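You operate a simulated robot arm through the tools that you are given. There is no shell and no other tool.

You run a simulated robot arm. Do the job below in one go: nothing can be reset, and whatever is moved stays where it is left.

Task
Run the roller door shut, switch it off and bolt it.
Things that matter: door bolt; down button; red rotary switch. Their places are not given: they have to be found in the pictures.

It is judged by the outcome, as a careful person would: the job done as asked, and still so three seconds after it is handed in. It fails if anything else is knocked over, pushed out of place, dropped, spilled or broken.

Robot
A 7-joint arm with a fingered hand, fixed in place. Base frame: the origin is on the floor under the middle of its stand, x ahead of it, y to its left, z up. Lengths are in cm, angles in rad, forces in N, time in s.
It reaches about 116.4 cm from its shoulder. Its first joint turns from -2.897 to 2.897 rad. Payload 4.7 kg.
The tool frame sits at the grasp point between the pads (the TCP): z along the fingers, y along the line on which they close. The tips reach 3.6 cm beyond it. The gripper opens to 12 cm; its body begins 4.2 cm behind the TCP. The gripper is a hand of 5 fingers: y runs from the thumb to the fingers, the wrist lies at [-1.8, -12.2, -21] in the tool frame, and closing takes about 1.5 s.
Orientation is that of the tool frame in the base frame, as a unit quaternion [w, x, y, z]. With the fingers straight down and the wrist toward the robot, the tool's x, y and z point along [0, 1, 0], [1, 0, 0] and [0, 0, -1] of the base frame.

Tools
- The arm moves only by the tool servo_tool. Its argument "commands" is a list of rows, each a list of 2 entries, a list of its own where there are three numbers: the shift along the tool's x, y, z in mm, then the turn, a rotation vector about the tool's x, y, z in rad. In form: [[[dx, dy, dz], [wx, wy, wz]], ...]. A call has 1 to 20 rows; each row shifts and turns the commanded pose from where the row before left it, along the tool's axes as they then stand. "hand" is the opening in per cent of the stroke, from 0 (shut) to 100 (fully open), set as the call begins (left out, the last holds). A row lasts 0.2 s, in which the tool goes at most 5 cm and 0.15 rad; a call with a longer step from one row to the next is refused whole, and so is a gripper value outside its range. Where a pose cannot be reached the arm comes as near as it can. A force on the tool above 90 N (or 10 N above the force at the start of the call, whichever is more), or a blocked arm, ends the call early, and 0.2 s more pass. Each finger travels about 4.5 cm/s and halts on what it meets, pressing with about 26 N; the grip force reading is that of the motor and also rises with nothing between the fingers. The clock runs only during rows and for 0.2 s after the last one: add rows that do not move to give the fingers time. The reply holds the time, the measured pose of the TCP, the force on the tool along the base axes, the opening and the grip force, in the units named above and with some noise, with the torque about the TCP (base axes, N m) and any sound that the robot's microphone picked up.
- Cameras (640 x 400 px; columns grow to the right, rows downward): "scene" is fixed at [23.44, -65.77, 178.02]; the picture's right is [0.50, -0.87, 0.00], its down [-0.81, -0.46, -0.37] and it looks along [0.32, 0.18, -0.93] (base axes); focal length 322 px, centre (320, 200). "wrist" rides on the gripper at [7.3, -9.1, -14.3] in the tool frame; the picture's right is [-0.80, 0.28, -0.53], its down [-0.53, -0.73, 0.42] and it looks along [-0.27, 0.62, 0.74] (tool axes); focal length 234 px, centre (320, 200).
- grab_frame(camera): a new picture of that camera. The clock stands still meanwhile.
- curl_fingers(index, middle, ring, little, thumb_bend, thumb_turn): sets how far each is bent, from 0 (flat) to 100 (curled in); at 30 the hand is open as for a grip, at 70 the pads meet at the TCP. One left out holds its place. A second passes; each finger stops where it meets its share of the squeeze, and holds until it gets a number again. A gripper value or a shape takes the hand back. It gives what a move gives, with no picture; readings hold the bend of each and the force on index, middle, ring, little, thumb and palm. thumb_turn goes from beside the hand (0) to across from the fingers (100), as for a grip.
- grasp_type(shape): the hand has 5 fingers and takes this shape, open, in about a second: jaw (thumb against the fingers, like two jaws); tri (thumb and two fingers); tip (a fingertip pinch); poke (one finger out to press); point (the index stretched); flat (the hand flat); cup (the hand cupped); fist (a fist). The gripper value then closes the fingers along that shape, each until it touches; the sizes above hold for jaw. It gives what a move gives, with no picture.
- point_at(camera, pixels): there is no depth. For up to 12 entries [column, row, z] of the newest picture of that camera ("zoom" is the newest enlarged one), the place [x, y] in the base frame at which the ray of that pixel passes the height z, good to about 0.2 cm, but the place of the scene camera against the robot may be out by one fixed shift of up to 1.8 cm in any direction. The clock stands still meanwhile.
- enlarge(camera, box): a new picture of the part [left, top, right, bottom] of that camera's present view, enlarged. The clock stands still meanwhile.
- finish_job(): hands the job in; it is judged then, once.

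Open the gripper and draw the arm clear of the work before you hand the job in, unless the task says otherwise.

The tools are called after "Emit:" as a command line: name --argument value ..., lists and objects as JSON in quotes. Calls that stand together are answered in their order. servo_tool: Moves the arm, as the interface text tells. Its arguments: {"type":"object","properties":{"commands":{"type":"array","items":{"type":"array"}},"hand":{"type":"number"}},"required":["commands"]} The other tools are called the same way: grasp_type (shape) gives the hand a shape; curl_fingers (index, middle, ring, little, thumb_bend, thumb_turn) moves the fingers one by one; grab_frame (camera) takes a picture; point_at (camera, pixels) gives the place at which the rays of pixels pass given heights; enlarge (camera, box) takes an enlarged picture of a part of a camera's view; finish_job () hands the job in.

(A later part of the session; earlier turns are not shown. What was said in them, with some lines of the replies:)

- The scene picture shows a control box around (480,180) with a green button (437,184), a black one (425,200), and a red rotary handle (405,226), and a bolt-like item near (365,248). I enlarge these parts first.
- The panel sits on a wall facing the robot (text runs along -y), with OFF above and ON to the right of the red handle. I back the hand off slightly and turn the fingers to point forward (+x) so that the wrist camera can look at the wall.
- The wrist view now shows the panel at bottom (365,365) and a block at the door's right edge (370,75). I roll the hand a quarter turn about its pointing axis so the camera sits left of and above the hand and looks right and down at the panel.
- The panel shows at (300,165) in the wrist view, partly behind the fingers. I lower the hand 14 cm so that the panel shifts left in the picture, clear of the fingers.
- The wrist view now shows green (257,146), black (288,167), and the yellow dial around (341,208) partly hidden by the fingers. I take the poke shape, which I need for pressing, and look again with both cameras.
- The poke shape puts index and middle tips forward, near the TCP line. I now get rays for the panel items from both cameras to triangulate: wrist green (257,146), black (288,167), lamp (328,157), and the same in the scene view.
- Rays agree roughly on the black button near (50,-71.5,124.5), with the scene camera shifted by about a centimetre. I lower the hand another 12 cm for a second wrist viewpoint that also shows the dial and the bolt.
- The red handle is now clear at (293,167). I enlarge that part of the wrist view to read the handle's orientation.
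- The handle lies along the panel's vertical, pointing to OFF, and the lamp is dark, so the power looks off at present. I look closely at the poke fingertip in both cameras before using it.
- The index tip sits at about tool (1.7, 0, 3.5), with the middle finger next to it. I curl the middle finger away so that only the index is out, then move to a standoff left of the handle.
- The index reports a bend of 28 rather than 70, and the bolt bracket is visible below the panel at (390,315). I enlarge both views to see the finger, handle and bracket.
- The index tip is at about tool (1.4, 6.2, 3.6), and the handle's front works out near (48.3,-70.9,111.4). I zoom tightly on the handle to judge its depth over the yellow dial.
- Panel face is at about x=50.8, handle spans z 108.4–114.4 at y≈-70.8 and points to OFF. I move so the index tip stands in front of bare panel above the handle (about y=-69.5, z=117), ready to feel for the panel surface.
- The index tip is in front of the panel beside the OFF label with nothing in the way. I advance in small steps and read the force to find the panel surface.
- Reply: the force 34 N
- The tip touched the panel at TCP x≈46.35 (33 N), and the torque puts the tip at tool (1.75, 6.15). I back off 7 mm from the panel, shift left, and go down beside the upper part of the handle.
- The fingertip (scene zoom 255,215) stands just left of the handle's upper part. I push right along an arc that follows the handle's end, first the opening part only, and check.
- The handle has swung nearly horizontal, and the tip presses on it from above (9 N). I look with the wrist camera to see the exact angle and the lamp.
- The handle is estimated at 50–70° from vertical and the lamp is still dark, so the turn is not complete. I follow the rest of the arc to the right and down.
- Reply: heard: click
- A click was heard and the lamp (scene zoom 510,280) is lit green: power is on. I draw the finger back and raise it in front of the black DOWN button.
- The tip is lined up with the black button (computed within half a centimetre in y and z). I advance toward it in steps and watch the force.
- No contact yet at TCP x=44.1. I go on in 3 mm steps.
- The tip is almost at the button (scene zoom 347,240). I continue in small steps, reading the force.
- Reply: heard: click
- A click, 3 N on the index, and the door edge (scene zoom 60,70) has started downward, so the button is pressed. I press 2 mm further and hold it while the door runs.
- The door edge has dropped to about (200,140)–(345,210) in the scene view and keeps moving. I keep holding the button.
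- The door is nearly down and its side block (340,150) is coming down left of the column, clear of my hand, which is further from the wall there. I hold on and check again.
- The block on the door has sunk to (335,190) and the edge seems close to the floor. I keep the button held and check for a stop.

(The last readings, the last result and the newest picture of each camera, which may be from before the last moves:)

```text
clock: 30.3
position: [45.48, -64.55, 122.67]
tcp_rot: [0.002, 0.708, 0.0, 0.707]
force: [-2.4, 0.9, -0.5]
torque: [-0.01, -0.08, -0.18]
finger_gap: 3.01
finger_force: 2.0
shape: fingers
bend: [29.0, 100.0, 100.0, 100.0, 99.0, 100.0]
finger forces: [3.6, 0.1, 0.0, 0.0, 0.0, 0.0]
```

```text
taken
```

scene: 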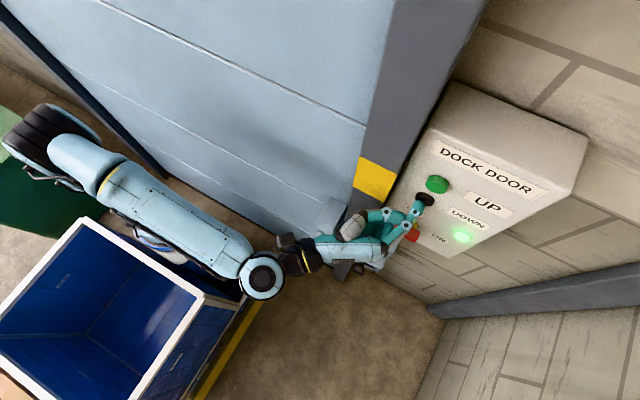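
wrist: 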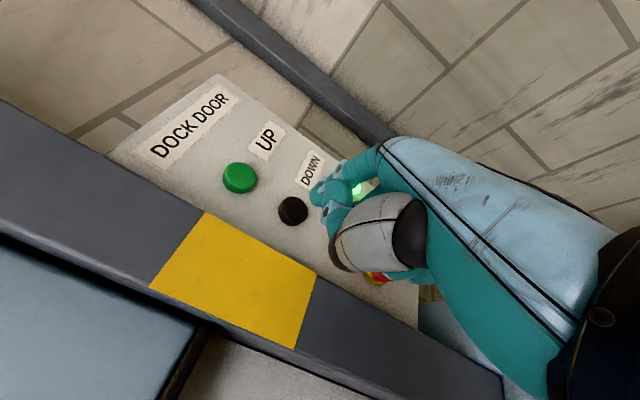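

The block is now at (330,215) and still descending slowly. I hold longer.

Emit:
servo_tool --commands '[[[0, 0, 0], [0, 0, 0]], [[0, 0, 0], [0, 0, 0]], [[0, 0, 0], [0, 0, 0]], [[0, 0, 0], [0, 0, 0]], [[0, 0, 0], [0, 0, 0]], [[0, 0, 0], [0, 0, 0]], [[0, 0, 0], [0, 0, 0]], [[0, 0, 0], [0, 0, 0]]]'

Emit:
grab_frame --camera "scene"

Emit:
grab_frame --camera "wrist"

```text
clock: 32.1
position: [45.4, -64.43, 122.62]
tcp_rot: [0.001, 0.707, 0.0, 0.707]
force: [-3.6, 1.0, -1.2]
torque: [0.0, -0.03, -0.23]
finger_gap: 2.98
finger_force: 1.4
shape: fingers
bend: [29.0, 100.0, 100.0, 100.0, 99.0, 100.0]
finger forces: [3.4, 0.0, 0.0, 0.0, 0.0, 0.0]
```

```text
taken
```

scene: 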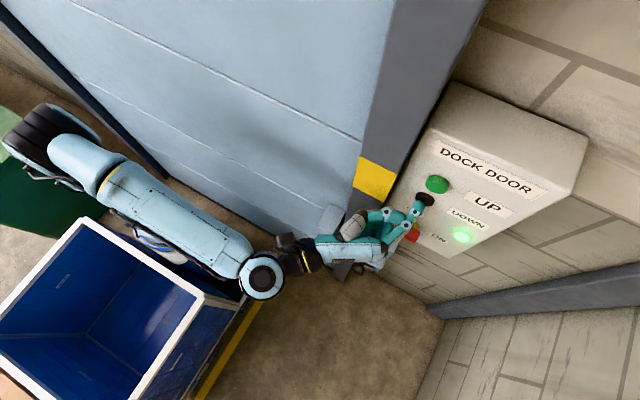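

```text
taken
```

wrist: 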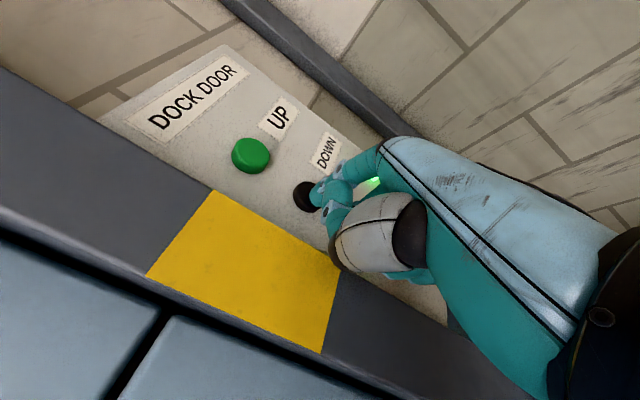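

The panel seam on the door moved from (365,125) to (362,141) since the last picture, so it may just have stopped. I hold 2 s more and compare.

Emit:
servo_tool --commands '[[[0, 0, 0], [0, 0, 0]], [[0, 0, 0], [0, 0, 0]], [[0, 0, 0], [0, 0, 0]], [[0, 0, 0], [0, 0, 0]], [[0, 0, 0], [0, 0, 0]], [[0, 0, 0], [0, 0, 0]], [[0, 0, 0], [0, 0, 0]], [[0, 0, 0], [0, 0, 0]], [[0, 0, 0], [0, 0, 0]], [[0, 0, 0], [0, 0, 0]]]'

Emit:
grab_frame --camera "scene"

Emit:
enlarge --camera "scene" --box '[230, 120, 430, 300]'

```text
clock: 34.3
position: [45.47, -64.49, 122.67]
tcp_rot: [0.001, 0.707, 0.001, 0.707]
force: [-3.9, 0.4, 0.3]
torque: [0.04, -0.04, -0.19]
finger_gap: 2.98
finger_force: 2.2
shape: fingers
bend: [29.0, 100.0, 100.0, 100.0, 99.0, 100.0]
finger forces: [3.4, 0.1, 0.0, 0.0, 0.1, 0.0]
```

```text
taken
```

scene: 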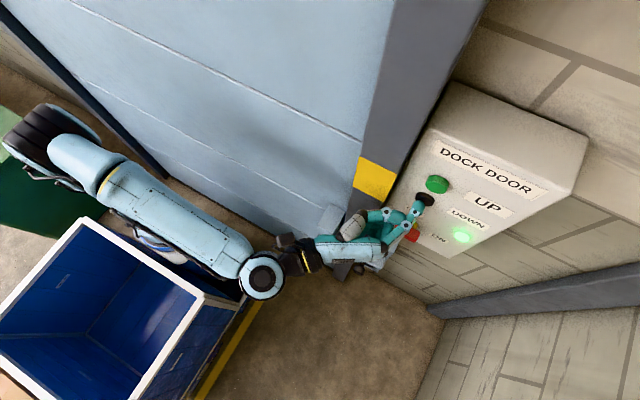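

```text
2.22 times, centred on (330, 210) of scene
```

zoom: 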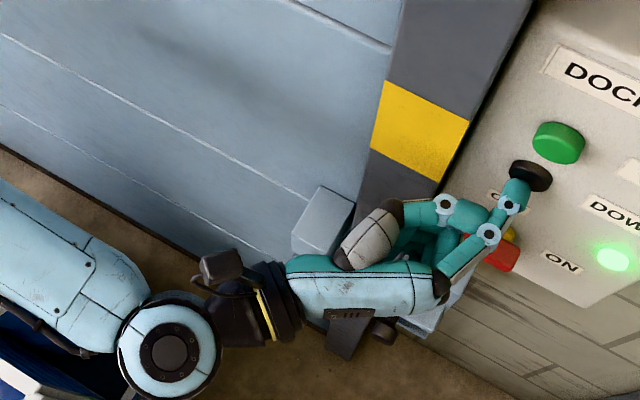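

The seam is unchanged at (362,141) over 2 s, so the door has stopped and is shut. I release the button and move the fingertip below the right end of the now horizontal handle, still clear of the panel.

Emit:
servo_tool --commands '[[[0, 0, -15], [0, 0, 0]], [[0, 0, -20], [0, 0, 0]], [[-32, 5, 0], [0, 0, 0]], [[-32, 5, 0], [0, 0, 0]], [[-32, 5, 0], [0, 0, 0]], [[-32, 5, 0], [0, 0, 0]], [[-32, 5, 0], [0, 0, 0]], [[0, 0, 0], [0, 0, 0]]]'

Emit:
grab_frame --camera "wrist"

Emit:
grab_frame --camera "scene"

Emit:
enlarge --camera "scene" --box '[330, 160, 490, 270]'

```text
clock: 36.1
position: [41.9, -66.96, 106.47]
tcp_rot: [0.002, 0.707, 0.0, 0.707]
force: [-0.3, 0.6, 0.0]
torque: [-0.01, 0.01, -0.01]
finger_gap: 2.95
finger_force: 0.0
shape: fingers
bend: [29.0, 100.0, 100.0, 100.0, 99.0, 100.0]
finger forces: [0.0, 0.0, 0.1, 0.0, 0.0, 0.0]
```

```text
taken
```

wrist: 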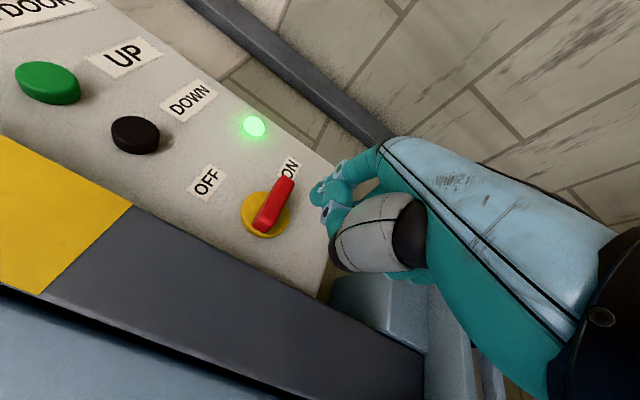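

```text
taken
```

scene: 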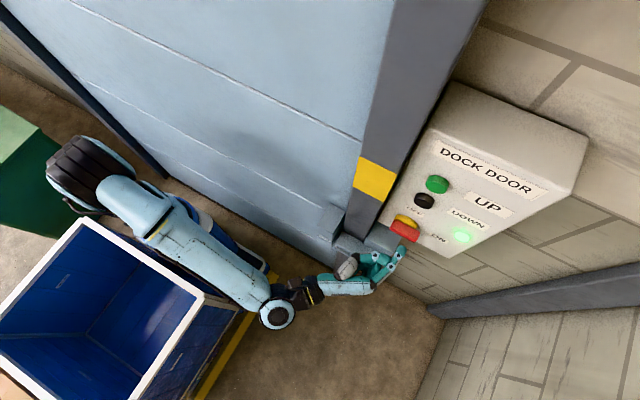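

```text
3.64 times, centred on (410, 215) of scene
```

zoom: 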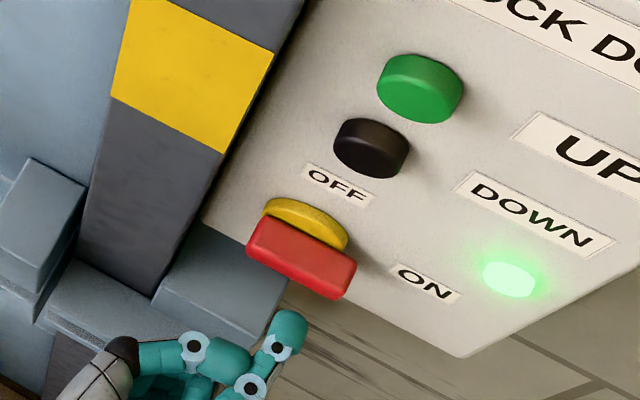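

The handle is horizontal, with its long end reaching to y≈-75 and pivot near (-70.8,110.8); the tip is at about (-73.1,108.2), below the long end. I advance to 7 mm off the panel under the handle.

Emit:
servo_tool --commands '[[[0, 0, 12], [0, 0, 0]], [[0, 0, 12], [0, 0, 0]], [[0, 0, 13], [0, 0, 0]], [[0, 0, 0], [0, 0, 0]]]'

Emit:
enlarge --camera "scene" --box '[330, 160, 490, 270]'

Emit:
enlarge --camera "wrist" --box '[240, 110, 400, 240]'

```text
clock: 37.1
position: [45.7, -66.97, 106.75]
tcp_rot: [0.001, 0.707, 0.001, 0.707]
force: [1.2, -0.1, -0.4]
torque: [-0.03, 0.0, 0.02]
finger_gap: 2.96
finger_force: 0.1
shape: fingers
bend: [29.0, 100.0, 100.0, 100.0, 99.0, 100.0]
finger forces: [0.0, 0.0, 0.0, 0.1, 0.1, 0.0]
```

```text
3.64 times, centred on (410, 215) of scene
```

zoom: 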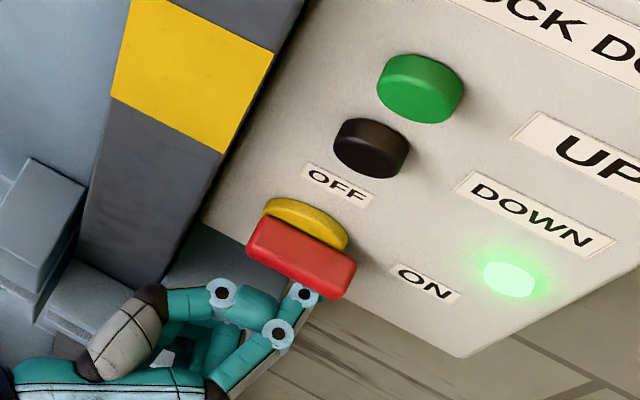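

```text
3.08 times, centred on (320, 175) of wrist
```

zoom: 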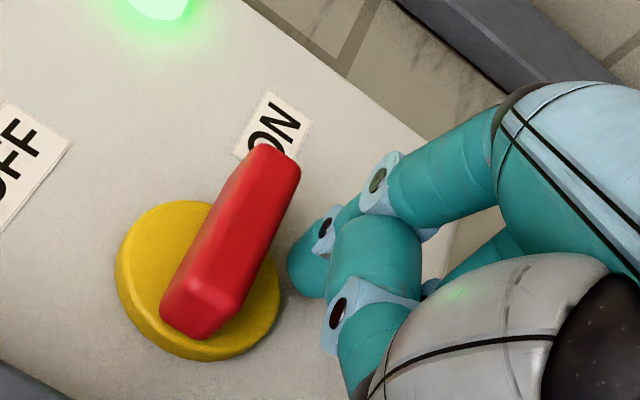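

The fingertip (wrist zoom 300,260) sits just below the handle's long end. I push up along the arc toward OFF.

Emit:
servo_tool --commands '[[[7, 0, 0], [0, 0, 0]], [[4.7, 2.6, 0], [0, 0, 0]], [[4.7, 2.5, 0], [0, 0, 0]], [[5.3, 0.8, 0], [0, 0, 0]], [[5.2, 0.7, 0], [0, 0, 0]], [[5.2, -1.1, 0], [0, 0, 0]], [[5.2, -1.1, 0], [0, 0, 0]], [[0, 0, 0], [0, 0, 0]]]'

Emit:
enlarge --camera "scene" --box '[330, 160, 490, 270]'

Emit:
enlarge --camera "wrist" --box '[240, 110, 400, 240]'

```text
clock: 38.9
position: [45.62, -67.48, 110.58]
tcp_rot: [0.001, 0.707, -0.001, 0.708]
force: [-3.5, -1.0, 0.3]
torque: [0.04, -0.06, -0.27]
finger_gap: 3.0
finger_force: 2.4
shape: fingers
bend: [29.0, 100.0, 100.0, 100.0, 99.0, 100.0]
finger forces: [4.0, 0.0, 0.0, 0.0, 0.0, 0.0]
heard: click
```

```text
3.64 times, centred on (410, 215) of scene
```

zoom: 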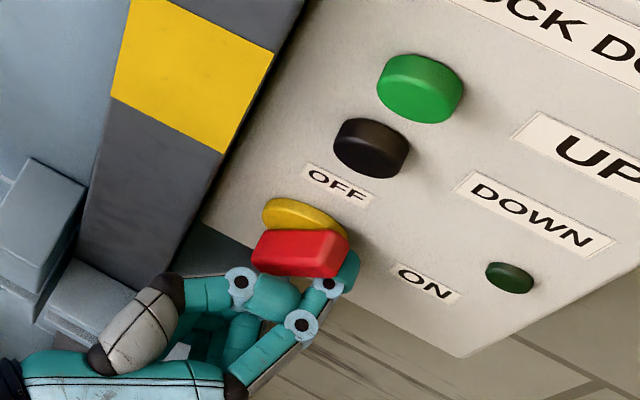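

```text
3.08 times, centred on (320, 175) of wrist
```

zoom: 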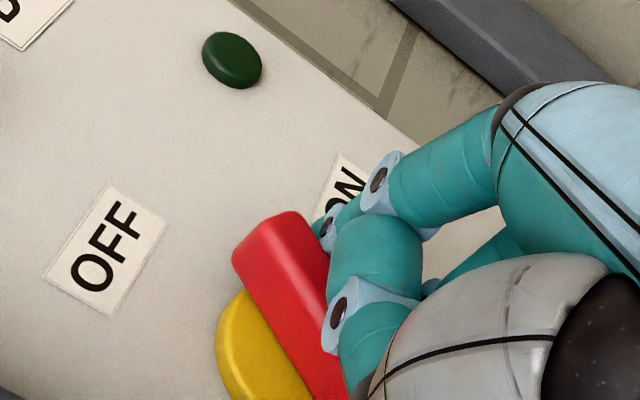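

A click and the lamp has gone dark: power off, with the handle about 40° from vertical. I follow the arc on to bring it fully to OFF.

Emit:
servo_tool --commands '[[[3.5, -2.7, 0], [0, 0, 0]], [[3.5, -2.7, 0], [0, 0, 0]], [[3.7, -3.9, 0], [0, 0, 0]], [[1.5, -3, 0], [0, 0, 0]], [[0, 0, 0], [0, 0, 0]]]'

Emit:
enlarge --camera "scene" --box '[330, 160, 490, 270]'

Emit:
enlarge --camera "wrist" --box '[240, 110, 400, 240]'

```text
clock: 40.1
position: [45.55, -66.35, 111.58]
tcp_rot: [0.002, 0.707, 0.0, 0.708]
force: [-2.8, -7.5, -2.8]
torque: [0.19, 0.0, -0.23]
finger_gap: 3.12
finger_force: 6.7
shape: fingers
bend: [28.0, 100.0, 100.0, 100.0, 99.0, 100.0]
finger forces: [13.3, 0.1, 0.1, 0.0, 0.1, 0.0]
```

```text
3.64 times, centred on (410, 215) of scene
```

zoom: 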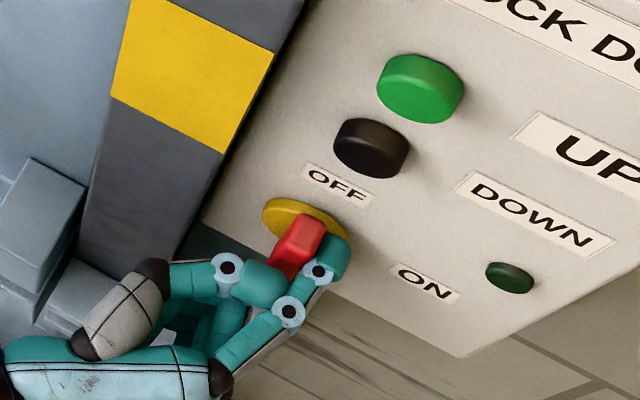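

```text
3.08 times, centred on (320, 175) of wrist
```

zoom: 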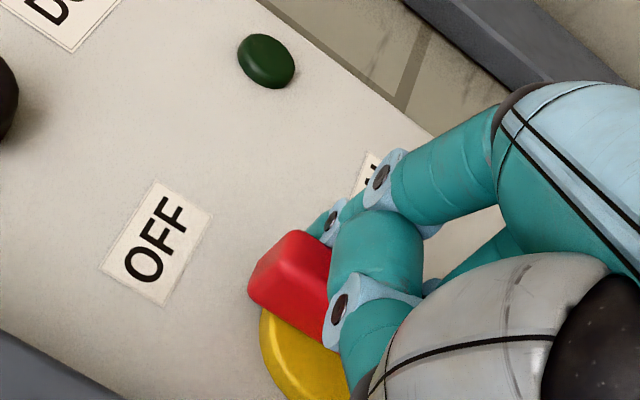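

The handle looks vertical at OFF again and the lamp is dark. I move the finger off to the right, draw back 8 cm, and take pictures of the switch and the bolt.

Emit:
servo_tool --commands '[[[0, 6, 0], [0, 0, 0]], [[0, 0, -25], [0, 0, 0]], [[0, 0, -30], [0, 0, 0]], [[0, 0, -30], [0, 0, 0]], [[0, 0, 0], [0, 0, 0]]]'

Emit:
grab_frame --camera "wrist"

Emit:
enlarge --camera "scene" --box '[290, 160, 450, 290]'

```text
clock: 41.3
position: [37.1, -66.79, 111.62]
tcp_rot: [0.001, 0.707, 0.0, 0.707]
force: [0.4, 0.3, 0.9]
torque: [0.02, -0.01, -0.01]
finger_gap: 2.99
finger_force: 0.1
shape: fingers
bend: [29.0, 100.0, 100.0, 100.0, 99.0, 100.0]
finger forces: [0.1, 0.1, 0.0, 0.0, 0.0, 0.0]
```

```text
taken
```

wrist: 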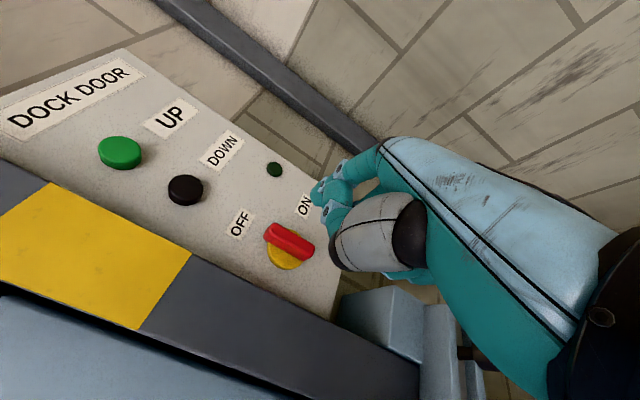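

```text
3.08 times, centred on (370, 225) of scene
```

zoom: 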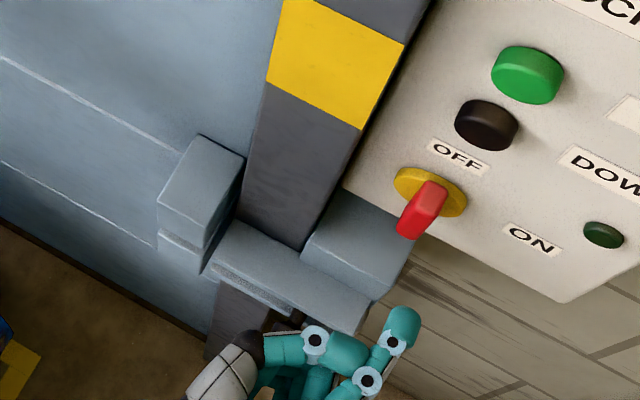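

The handle is vertical at OFF and the lamp dark. Now I lower the hand and draw it back so that the wrist camera looks at the bolt bracket (wrist view around 390,320).

Emit:
servo_tool --commands '[[[-33, -12.6, -9.4], [0, 0, 0]], [[-33, -12.6, -9.4], [0, 0, 0]], [[-33, -12.6, -9.4], [0, 0, 0]], [[-33, -12.6, -9.4], [0, 0, 0]], [[-33, -12.6, -9.4], [0, 0, 0]], [[0, 0, 0], [0, 0, 0]]]'

Emit:
grab_frame --camera "wrist"

Emit:
grab_frame --camera "scene"

Emit:
enlarge --camera "wrist" --box '[180, 170, 460, 380]'

```text
clock: 42.7
position: [32.75, -60.31, 95.22]
tcp_rot: [0.001, 0.707, 0.0, 0.707]
force: [-0.5, 0.9, 0.2]
torque: [-0.01, 0.01, -0.02]
finger_gap: 2.95
finger_force: 0.1
shape: fingers
bend: [29.0, 100.0, 100.0, 100.0, 99.0, 100.0]
finger forces: [0.0, 0.0, 0.1, 0.0, 0.1, 0.0]
```

```text
taken
```

wrist: 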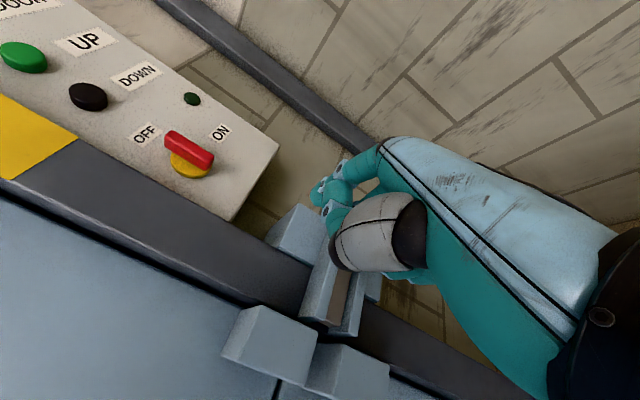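

```text
taken
```

scene: 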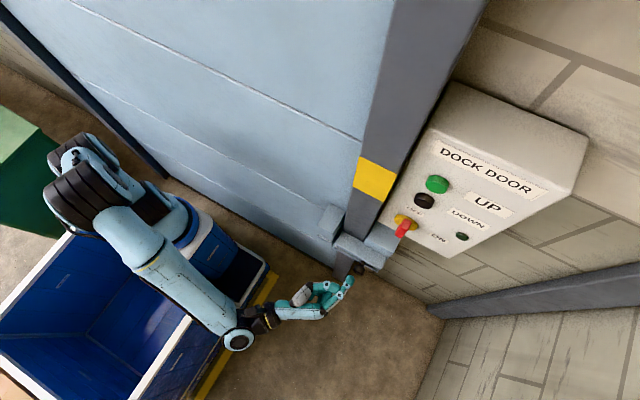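

```text
1.90 times, centred on (320, 275) of wrist
```

zoom: 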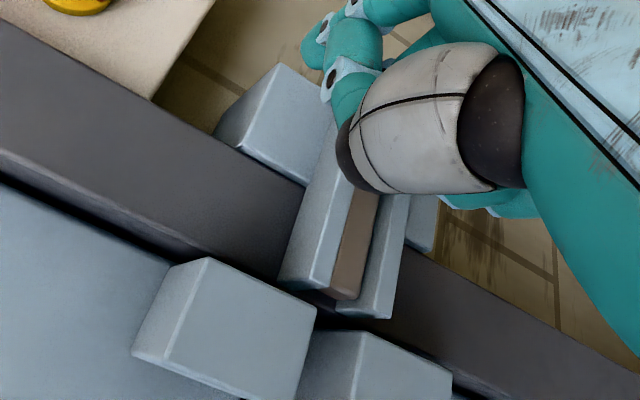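

The bracket's slot with a brown bolt bar (wrist zoom 345,260) lines up with the gap between the two keeper blocks on the door (310,345); the knob is hidden by the thumb. I lower the hand 8 cm to uncover it.

Emit:
servo_tool --commands '[[[-27, 0, -7], [0, 0, 0]], [[-27, 0, -7], [0, 0, 0]], [[-27, 0, -6], [0, 0, 0]], [[0, 0, 0], [0, 0, 0]]]'

Emit:
grab_frame --camera "wrist"

Emit:
grab_frame --camera "scene"

Emit:
enlarge --camera "wrist" --box '[150, 120, 410, 330]'

```text
clock: 43.7
position: [30.53, -60.39, 87.18]
tcp_rot: [0.001, 0.707, -0.001, 0.707]
force: [0.3, -0.7, 0.1]
torque: [0.01, 0.0, -0.01]
finger_gap: 2.99
finger_force: 0.1
shape: fingers
bend: [29.0, 100.0, 100.0, 100.0, 99.0, 100.0]
finger forces: [0.0, 0.1, 0.0, 0.0, 0.1, 0.0]
```

```text
taken
```

wrist: 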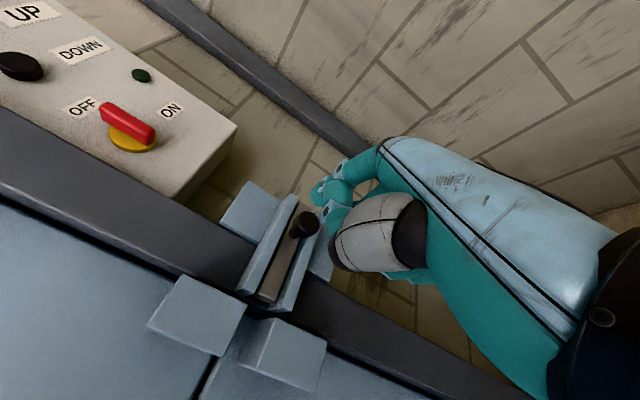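

```text
taken
```

scene: 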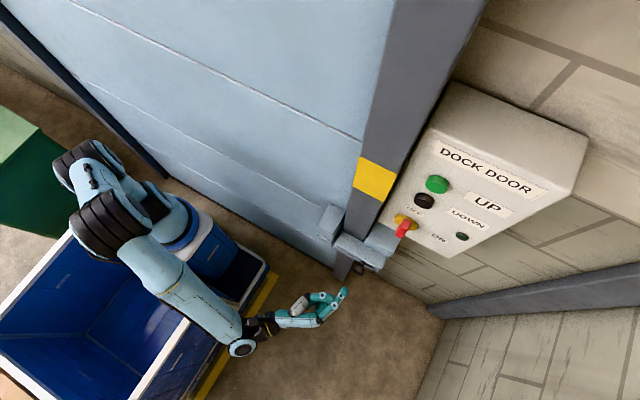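

```text
1.90 times, centred on (280, 225) of wrist
```

zoom: 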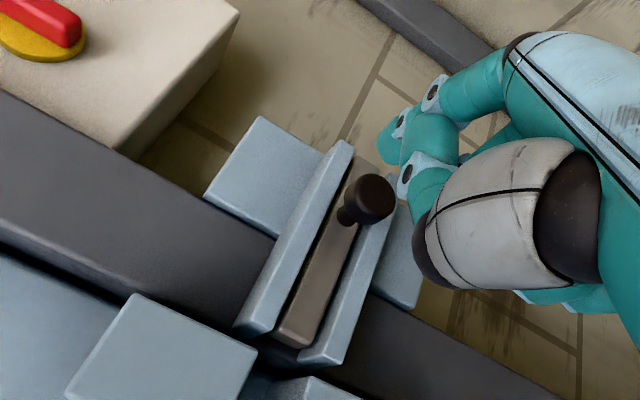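

The knob is at wrist (305,224); with the scene ray it works out near (40–41,-67.5,86), standing out of the slot. I move to a standoff with the index tip to the right of the knob at its height.

Emit:
servo_tool --commands '[[[-10, 14, 8], [0, 0, 0]], [[-10, 14, 8], [0, 0, 0]], [[-9, 13, 9], [0, 0, 0]], [[0, 0, 0], [0, 0, 0]]]'

Emit:
grab_frame --camera "wrist"

Emit:
enlarge --camera "scene" --box '[300, 200, 420, 300]'

```text
clock: 44.7
position: [32.87, -64.55, 84.09]
tcp_rot: [0.001, 0.707, -0.001, 0.707]
force: [0.2, -0.3, 0.3]
torque: [0.02, 0.02, 0.02]
finger_gap: 2.98
finger_force: 0.0
shape: fingers
bend: [29.0, 100.0, 100.0, 100.0, 99.0, 100.0]
finger forces: [0.0, 0.1, 0.1, 0.1, 0.0, 0.1]
```

```text
taken
```

wrist: 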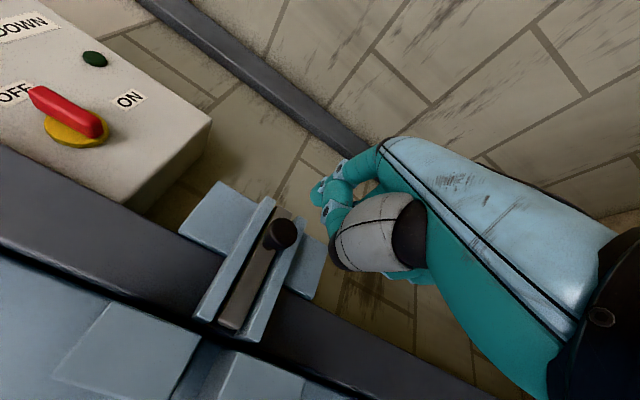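

```text
4.00 times, centred on (360, 250) of scene
```

zoom: 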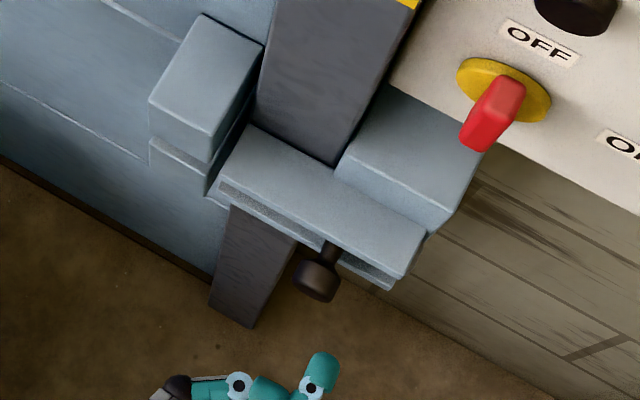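

The tip is at about (37,-70.7,85.9) with the knob at (41.5,-67.8,85.9). I shift 4 mm further right and advance 5 cm so the fingertip stands beside the knob.

Emit:
servo_tool --commands '[[[0, 4, 10], [0, 0, 0]], [[0, 0, 10], [0, 0, 0]], [[0, 0, 10], [0, 0, 0]], [[0, 0, 10], [0, 0, 0]], [[0, 0, 10], [0, 0, 0]], [[0, 0, 0], [0, 0, 0]]]'

Emit:
grab_frame --camera "wrist"

Emit:
enlarge --camera "scene" --box '[300, 200, 420, 300]'

Emit:
enlarge --camera "wrist" --box '[180, 150, 400, 320]'

```text
clock: 46.1
position: [38.14, -64.97, 84.0]
tcp_rot: [0.002, 0.707, 0.001, 0.707]
force: [-0.5, 0.8, 0.5]
torque: [0.02, -0.03, 0.01]
finger_gap: 2.97
finger_force: 0.1
shape: fingers
bend: [29.0, 100.0, 100.0, 100.0, 99.0, 100.0]
finger forces: [0.0, 0.0, 0.1, 0.0, 0.0, 0.0]
```

```text
taken
```

wrist: 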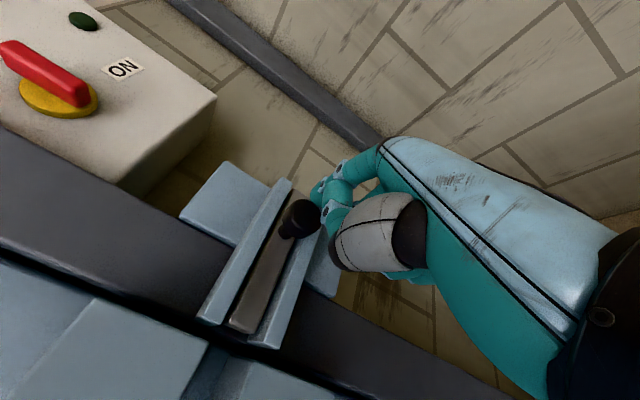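

```text
4.00 times, centred on (360, 250) of scene
```

zoom: 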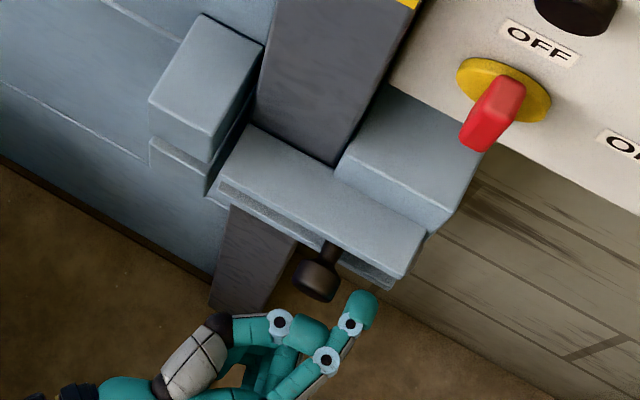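

```text
2.35 times, centred on (290, 235) of wrist
```

zoom: 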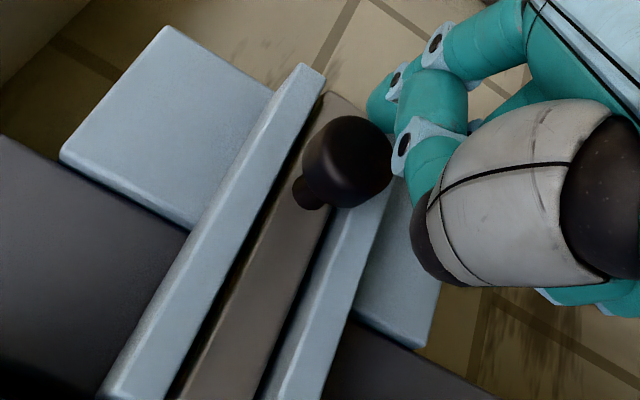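

The fingertip (scene zoom 362,298) is beside the knob head (318,275) and overlaps it in depth. I advance 6 mm more and then start pushing left in small steps.

Emit:
servo_tool --commands '[[[0, 0, 6], [0, 0, 0]], [[0, -5, 0], [0, 0, 0]], [[0, -5, 0], [0, 0, 0]], [[0, -5, 0], [0, 0, 0]], [[0, -5, 0], [0, 0, 0]], [[0, 0, 0], [0, 0, 0]]]'

Emit:
enlarge --camera "scene" --box '[300, 200, 420, 300]'

Emit:
enlarge --camera "wrist" --box '[180, 150, 400, 320]'

```text
clock: 47.5
position: [38.56, -62.99, 84.06]
tcp_rot: [0.001, 0.707, 0.001, 0.707]
force: [-0.1, -0.8, 0.5]
torque: [0.0, -0.02, 0.01]
finger_gap: 3.01
finger_force: 0.3
shape: fingers
bend: [29.0, 100.0, 100.0, 100.0, 99.0, 100.0]
finger forces: [0.6, 0.1, 0.0, 0.1, 0.0, 0.1]
```

```text
4.00 times, centred on (360, 250) of scene
```

zoom: 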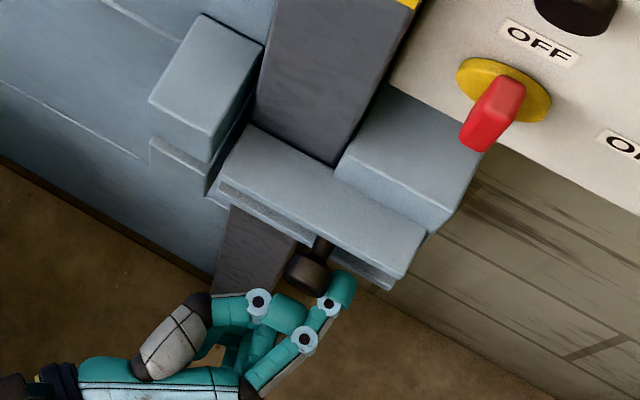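

```text
2.35 times, centred on (290, 235) of wrist
```

zoom: 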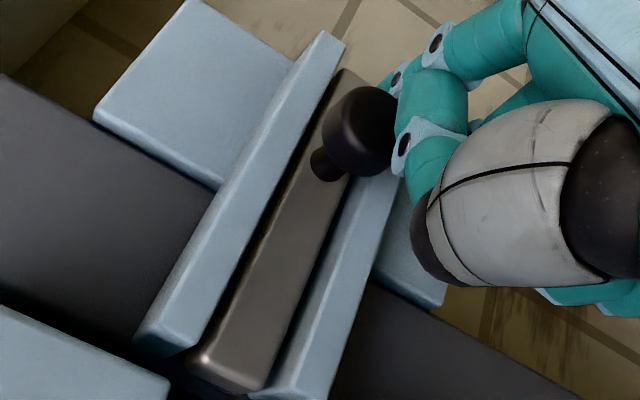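

The knob moves left with almost no force (0.8 N), and the bar's end starts out of the bracket (wrist zoom 215,370). I keep pushing left.

Emit:
servo_tool --commands '[[[0, -5, 0], [0, 0, 0]], [[0, -5, 0], [0, 0, 0]], [[0, -5, 0], [0, 0, 0]], [[0, -5, 0], [0, 0, 0]], [[0, -5, 0], [0, 0, 0]], [[0, -5, 0], [0, 0, 0]], [[0, 0, 0], [0, 0, 0]]]'

Emit:
enlarge --camera "scene" --box '[300, 200, 420, 300]'

Emit:
grab_frame --camera "wrist"

```text
clock: 49.1
position: [38.5, -59.93, 83.91]
tcp_rot: [0.001, 0.707, 0.001, 0.707]
force: [-1.5, -0.7, -0.9]
torque: [0.04, -0.01, -0.1]
finger_gap: 3.0
finger_force: 0.4
shape: fingers
bend: [29.0, 100.0, 100.0, 100.0, 99.0, 100.0]
finger forces: [0.6, 0.0, 0.1, 0.0, 0.1, 0.0]
```

```text
4.00 times, centred on (360, 250) of scene
```

zoom: 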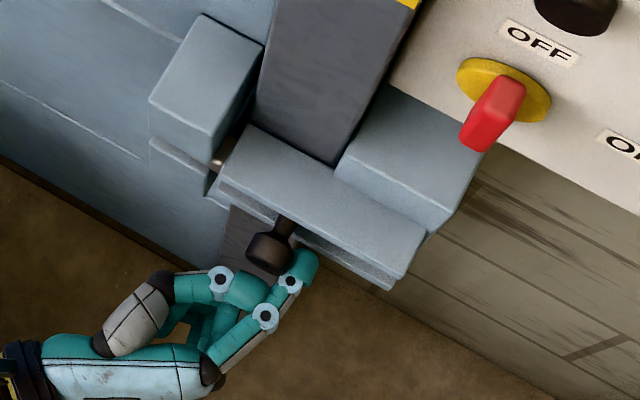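

```text
taken
```

wrist: 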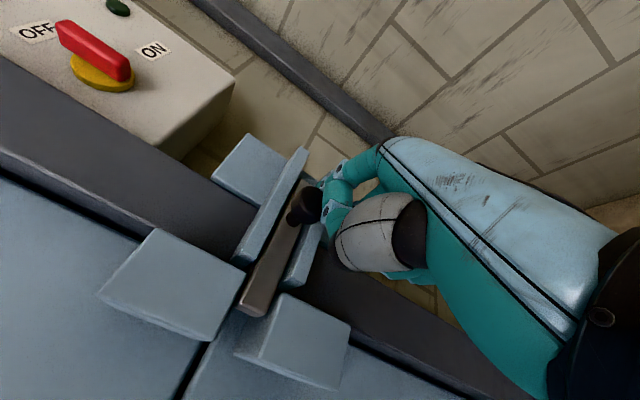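

The bar now shows between bracket and keeper (scene zoom 218,160; wrist 257,295) and is heading into the gap. I go on pushing left.

Emit:
servo_tool --commands '[[[0, -5, 0], [0, 0, 0]], [[0, -5, 0], [0, 0, 0]], [[0, -5, 0], [0, 0, 0]], [[0, -5, 0], [0, 0, 0]], [[0, -5, 0], [0, 0, 0]], [[0, 0, 0], [0, 0, 0]]]'

Emit:
enlarge --camera "scene" --box '[300, 200, 420, 300]'

Emit:
grab_frame --camera "wrist"

```text
clock: 50.5
position: [38.43, -57.52, 84.08]
tcp_rot: [0.001, 0.707, -0.001, 0.707]
force: [2.4, -10.2, -2.3]
torque: [0.27, 0.06, -0.08]
finger_gap: 3.12
finger_force: 5.8
shape: fingers
bend: [28.0, 100.0, 100.0, 100.0, 99.0, 100.0]
finger forces: [12.4, 0.0, 0.0, 0.0, 0.0, 0.1]
```

```text
4.00 times, centred on (360, 250) of scene
```

zoom: 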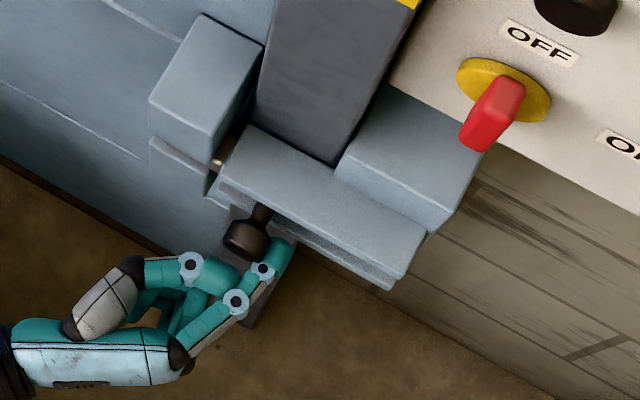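

```text
taken
```

wrist: 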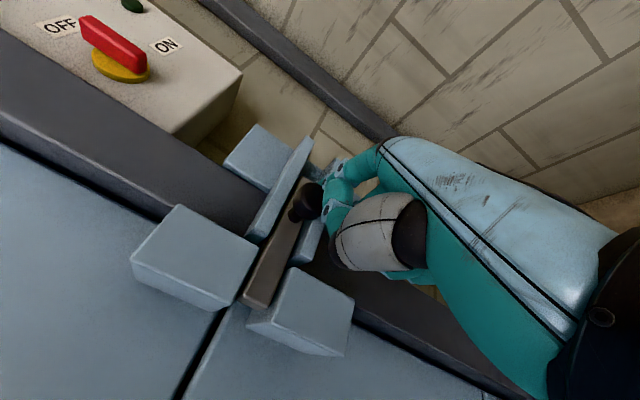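

Resistance has risen to 10 N. I enlarge the wrist view to see whether the bar is at its stop inside the keeper.

Emit:
enlarge --camera "wrist" --box '[170, 130, 390, 350]'

Emit:
enlarge --camera "scene" --box '[325, 215, 395, 275]'

```text
1.82 times, centred on (280, 240) of wrist
```

zoom: 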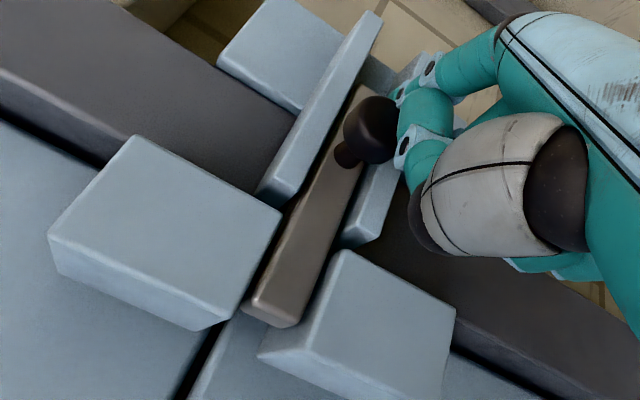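

```text
6.67 times, centred on (360, 245) of scene
```

zoom: 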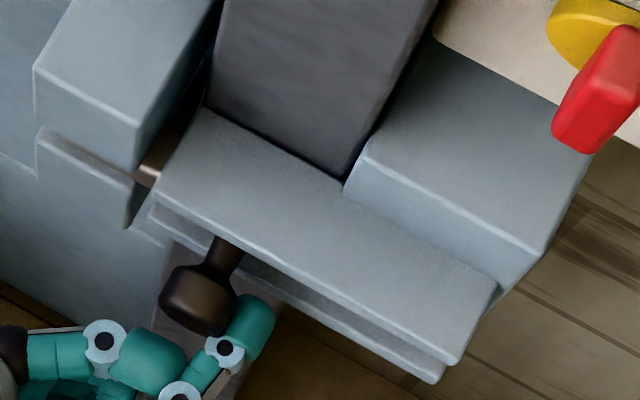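

The bar is well between the keeper blocks, with its end at wrist zoom (270,315). I push a few millimetres more to learn whether this is the end stop.

Emit:
servo_tool --commands '[[[0, -3, 0], [0, 0, 0]], [[0, -3, 0], [0, 0, 0]], [[0, 0, 0], [0, 0, 0]], [[0, 0, 0], [0, 0, 0]]]'

Emit:
enlarge --camera "scene" --box '[325, 215, 395, 275]'

Emit:
enlarge --camera "wrist" --box '[170, 130, 390, 350]'

```text
clock: 51.5
position: [38.54, -56.97, 84.1]
tcp_rot: [0.001, 0.707, 0.0, 0.707]
force: [0.8, -17.0, -1.5]
torque: [0.37, 0.05, -0.22]
finger_gap: 3.26
finger_force: 8.7
shape: fingers
bend: [26.0, 100.0, 100.0, 100.0, 99.0, 100.0]
finger forces: [16.3, 0.1, 0.1, 0.0, 0.1, 0.0]
```

```text
6.67 times, centred on (360, 245) of scene
```

zoom: 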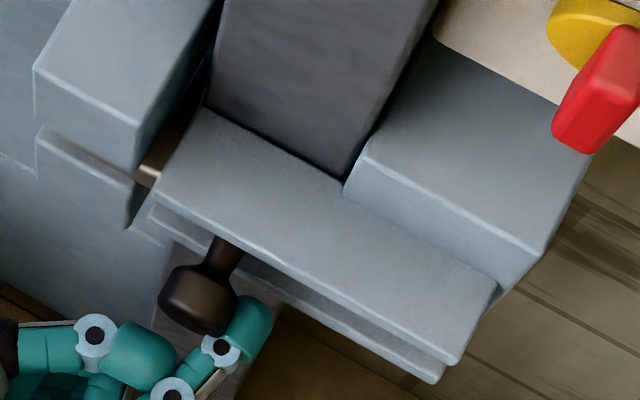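

```text
1.82 times, centred on (280, 240) of wrist
```

zoom: 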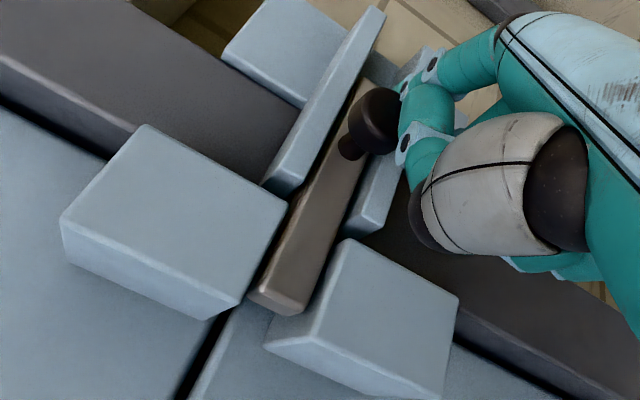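

The knob did not move and only the finger yielded (17 N), so the bolt is at its end stop, with about 5.5 cm of travel and the bar through the keeper. I ease off to the right and draw straight back.

Emit:
servo_tool --commands '[[[0, 5, 0], [0, 0, 0]], [[0, 5, 0], [0, 0, 0]], [[0, 5, 0], [0, 0, 0]], [[0, 0, -15], [0, 0, 0]], [[0, 0, -25], [0, 0, 0]], [[0, 0, -30], [0, 0, 0]], [[0, 0, -30], [0, 0, 0]], [[0, 0, 0], [0, 0, 0]]]'

Emit:
grab_frame --camera "wrist"

Emit:
grab_frame --camera "scene"

Emit:
enlarge --camera "scene" --box '[310, 170, 470, 290]'

```text
clock: 53.3
position: [28.73, -58.37, 83.95]
tcp_rot: [0.002, 0.707, 0.0, 0.707]
force: [1.5, -0.3, -0.5]
torque: [0.0, 0.05, 0.0]
finger_gap: 2.95
finger_force: 0.0
shape: fingers
bend: [29.0, 100.0, 100.0, 100.0, 99.0, 100.0]
finger forces: [0.0, 0.1, 0.1, 0.0, 0.0, 0.1]
```

```text
taken
```

wrist: 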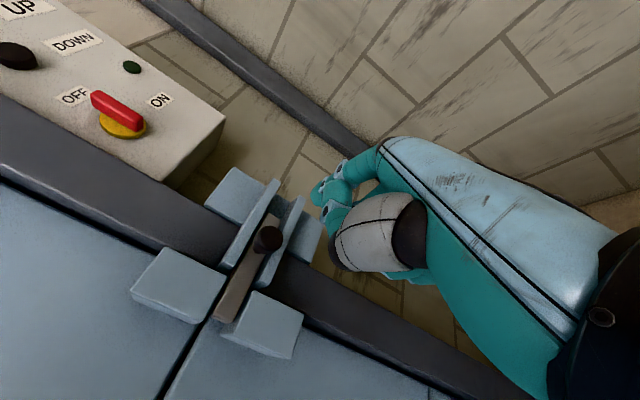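

```text
taken
```

scene: 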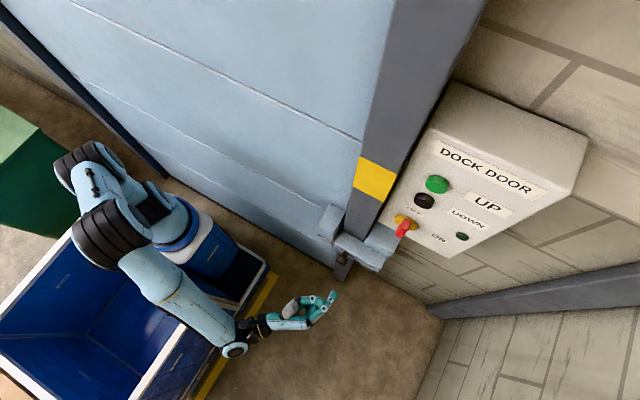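

```text
3.33 times, centred on (390, 230) of scene
```

zoom: 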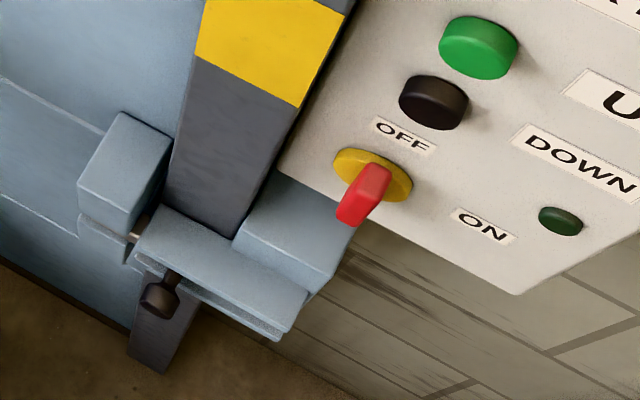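

The knob now sits at the left part of the bracket and the bar crosses into the keeper. I enlarge the views to verify the bolt, the switch angle and the door's bottom edge.

Emit:
enlarge --camera "wrist" --box '[70, 60, 330, 370]'

Emit:
enlarge --camera "scene" --box '[130, 130, 370, 290]'

Emit:
enlarge --camera "wrist" --box '[60, 70, 200, 160]'

```text
1.29 times, centred on (200, 215) of wrist
```

zoom: 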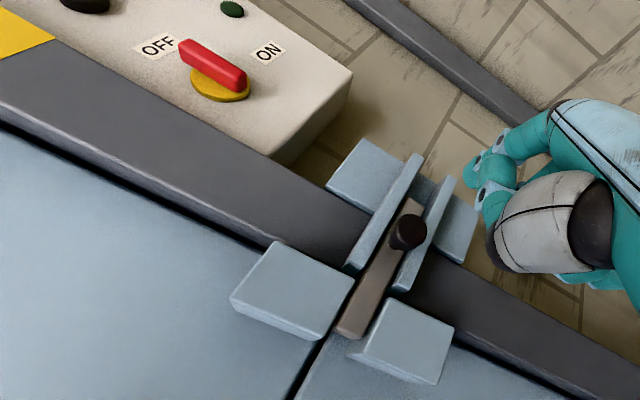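

```text
2.50 times, centred on (250, 210) of scene
```

zoom: 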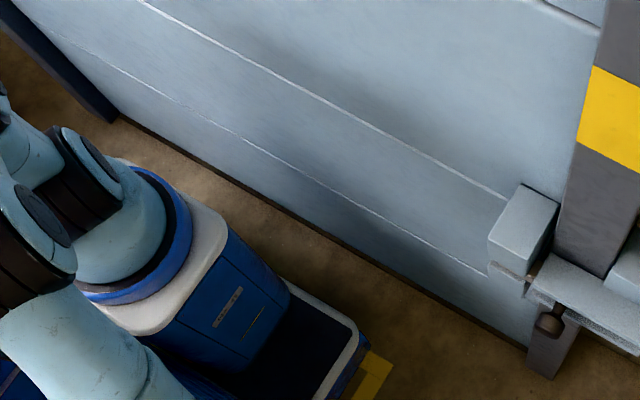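

```text
4.44 times, centred on (130, 115) of wrist
```

zoom: 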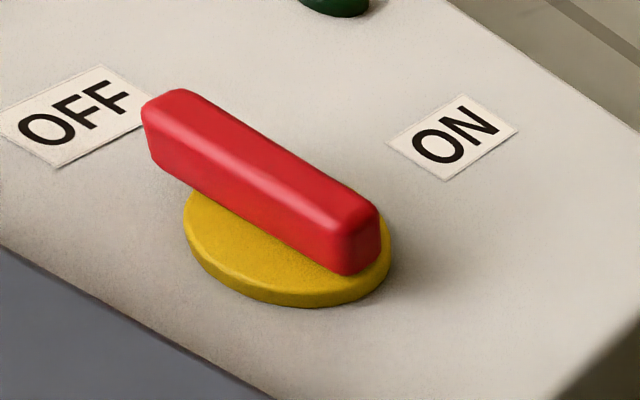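

The bar is through the keeper, the handle points straight at OFF with the lamp dark, and the door's edge rests on the floor. I raise the arm clear of the work and then open the hand.

Emit:
servo_tool --commands '[[[30, -10, -5], [0, 0, 0]], [[35, -15, -5], [0, 0, 0]], [[35, -15, -5], [0, 0, 0]], [[35, -15, 0], [0, 0, 0]], [[35, -15, 0], [0, 0, 0]], [[30, -10, 0], [0, 0, 0]], [[0, 0, 0], [0, 0, 0]]]'

Emit:
grasp_type --shape "jaw"

Emit:
servo_tool --commands '[[[0, 0, 0], [0, 0, 0]], [[0, 0, 0], [0, 0, 0]], [[0, 0, 0], [0, 0, 0]], [[0, 0, 0], [0, 0, 0]], [[0, 0, 0], [0, 0, 0]], [[0, 0, 0], [0, 0, 0]], [[0, 0, 0], [0, 0, 0]], [[0, 0, 0], [0, 0, 0]]]' --hand 100

Emit:
grab_frame --camera "scene"

Emit:
enlarge --camera "scene" --box '[310, 170, 470, 290]'

```text
clock: 54.9
position: [26.99, -50.42, 104.1]
tcp_rot: [0.001, 0.707, 0.0, 0.707]
force: [0.3, 0.6, -0.8]
torque: [-0.01, -0.03, -0.01]
finger_gap: 2.96
finger_force: 0.2
shape: fingers
bend: [29.0, 100.0, 100.0, 100.0, 99.0, 100.0]
finger forces: [0.1, 0.0, 0.0, 0.0, 0.0, 0.0]
```

```text
clock: 55.8
position: [27.09, -50.47, 104.01]
tcp_rot: [0.001, 0.707, 0.0, 0.708]
force: [0.5, -0.1, 0.0]
torque: [0.01, -0.02, 0.06]
finger_gap: 11.96
finger_force: 0.1
shape: jaw
bend: [30.0, 30.0, 30.0, 30.0, 30.0, 98.0]
finger forces: [0.1, 0.1, 0.0, 0.1, 0.0, 0.0]
```

```text
clock: 57.6
position: [27.07, -50.54, 103.96]
tcp_rot: [0.001, 0.707, 0.0, 0.707]
force: [0.0, -0.1, 0.3]
torque: [-0.01, 0.03, -0.03]
finger_gap: 11.96
finger_force: 0.0
shape: jaw
bend: [30.0, 30.0, 30.0, 30.0, 30.0, 98.0]
finger forces: [0.0, 0.0, 0.0, 0.1, 0.0, 0.0]
```

```text
taken
```

scene: 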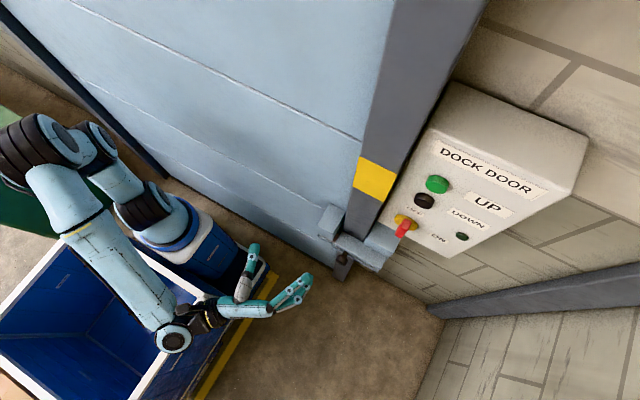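

```text
3.33 times, centred on (390, 230) of scene
```

zoom: 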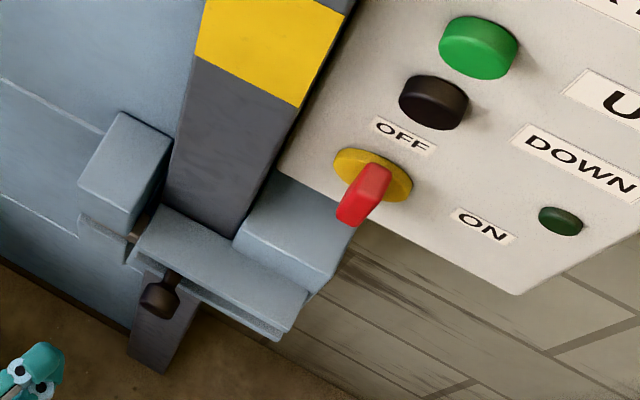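

The door is shut, the switch is at OFF with the lamp dark, the bolt knob is home at (160,295) in the zoom, and the open hand is clear of everything. I hand the job in.

Emit:
finish_job

```text
The job is handed in.
```

The roller door is shut, the red switch is at OFF with its lamp dark, and the bolt is across into the keeper on the door.

- **Power:** The switch was at OFF when I started. I turned it to ON to run the door down, then back to OFF once the door had stopped.
- **Door:** I held DOWN until the door had not moved for two seconds. Its bottom edge sits on the floor.
- **Bolt:** I pushed the knob left until it hit its end stop, and the pictures show the bar almost the full width of the keeper.

The hand is open and clear of the door and the panel. I saw nothing else moved or knocked over. I handed the job in but have not seen the result of the judging.
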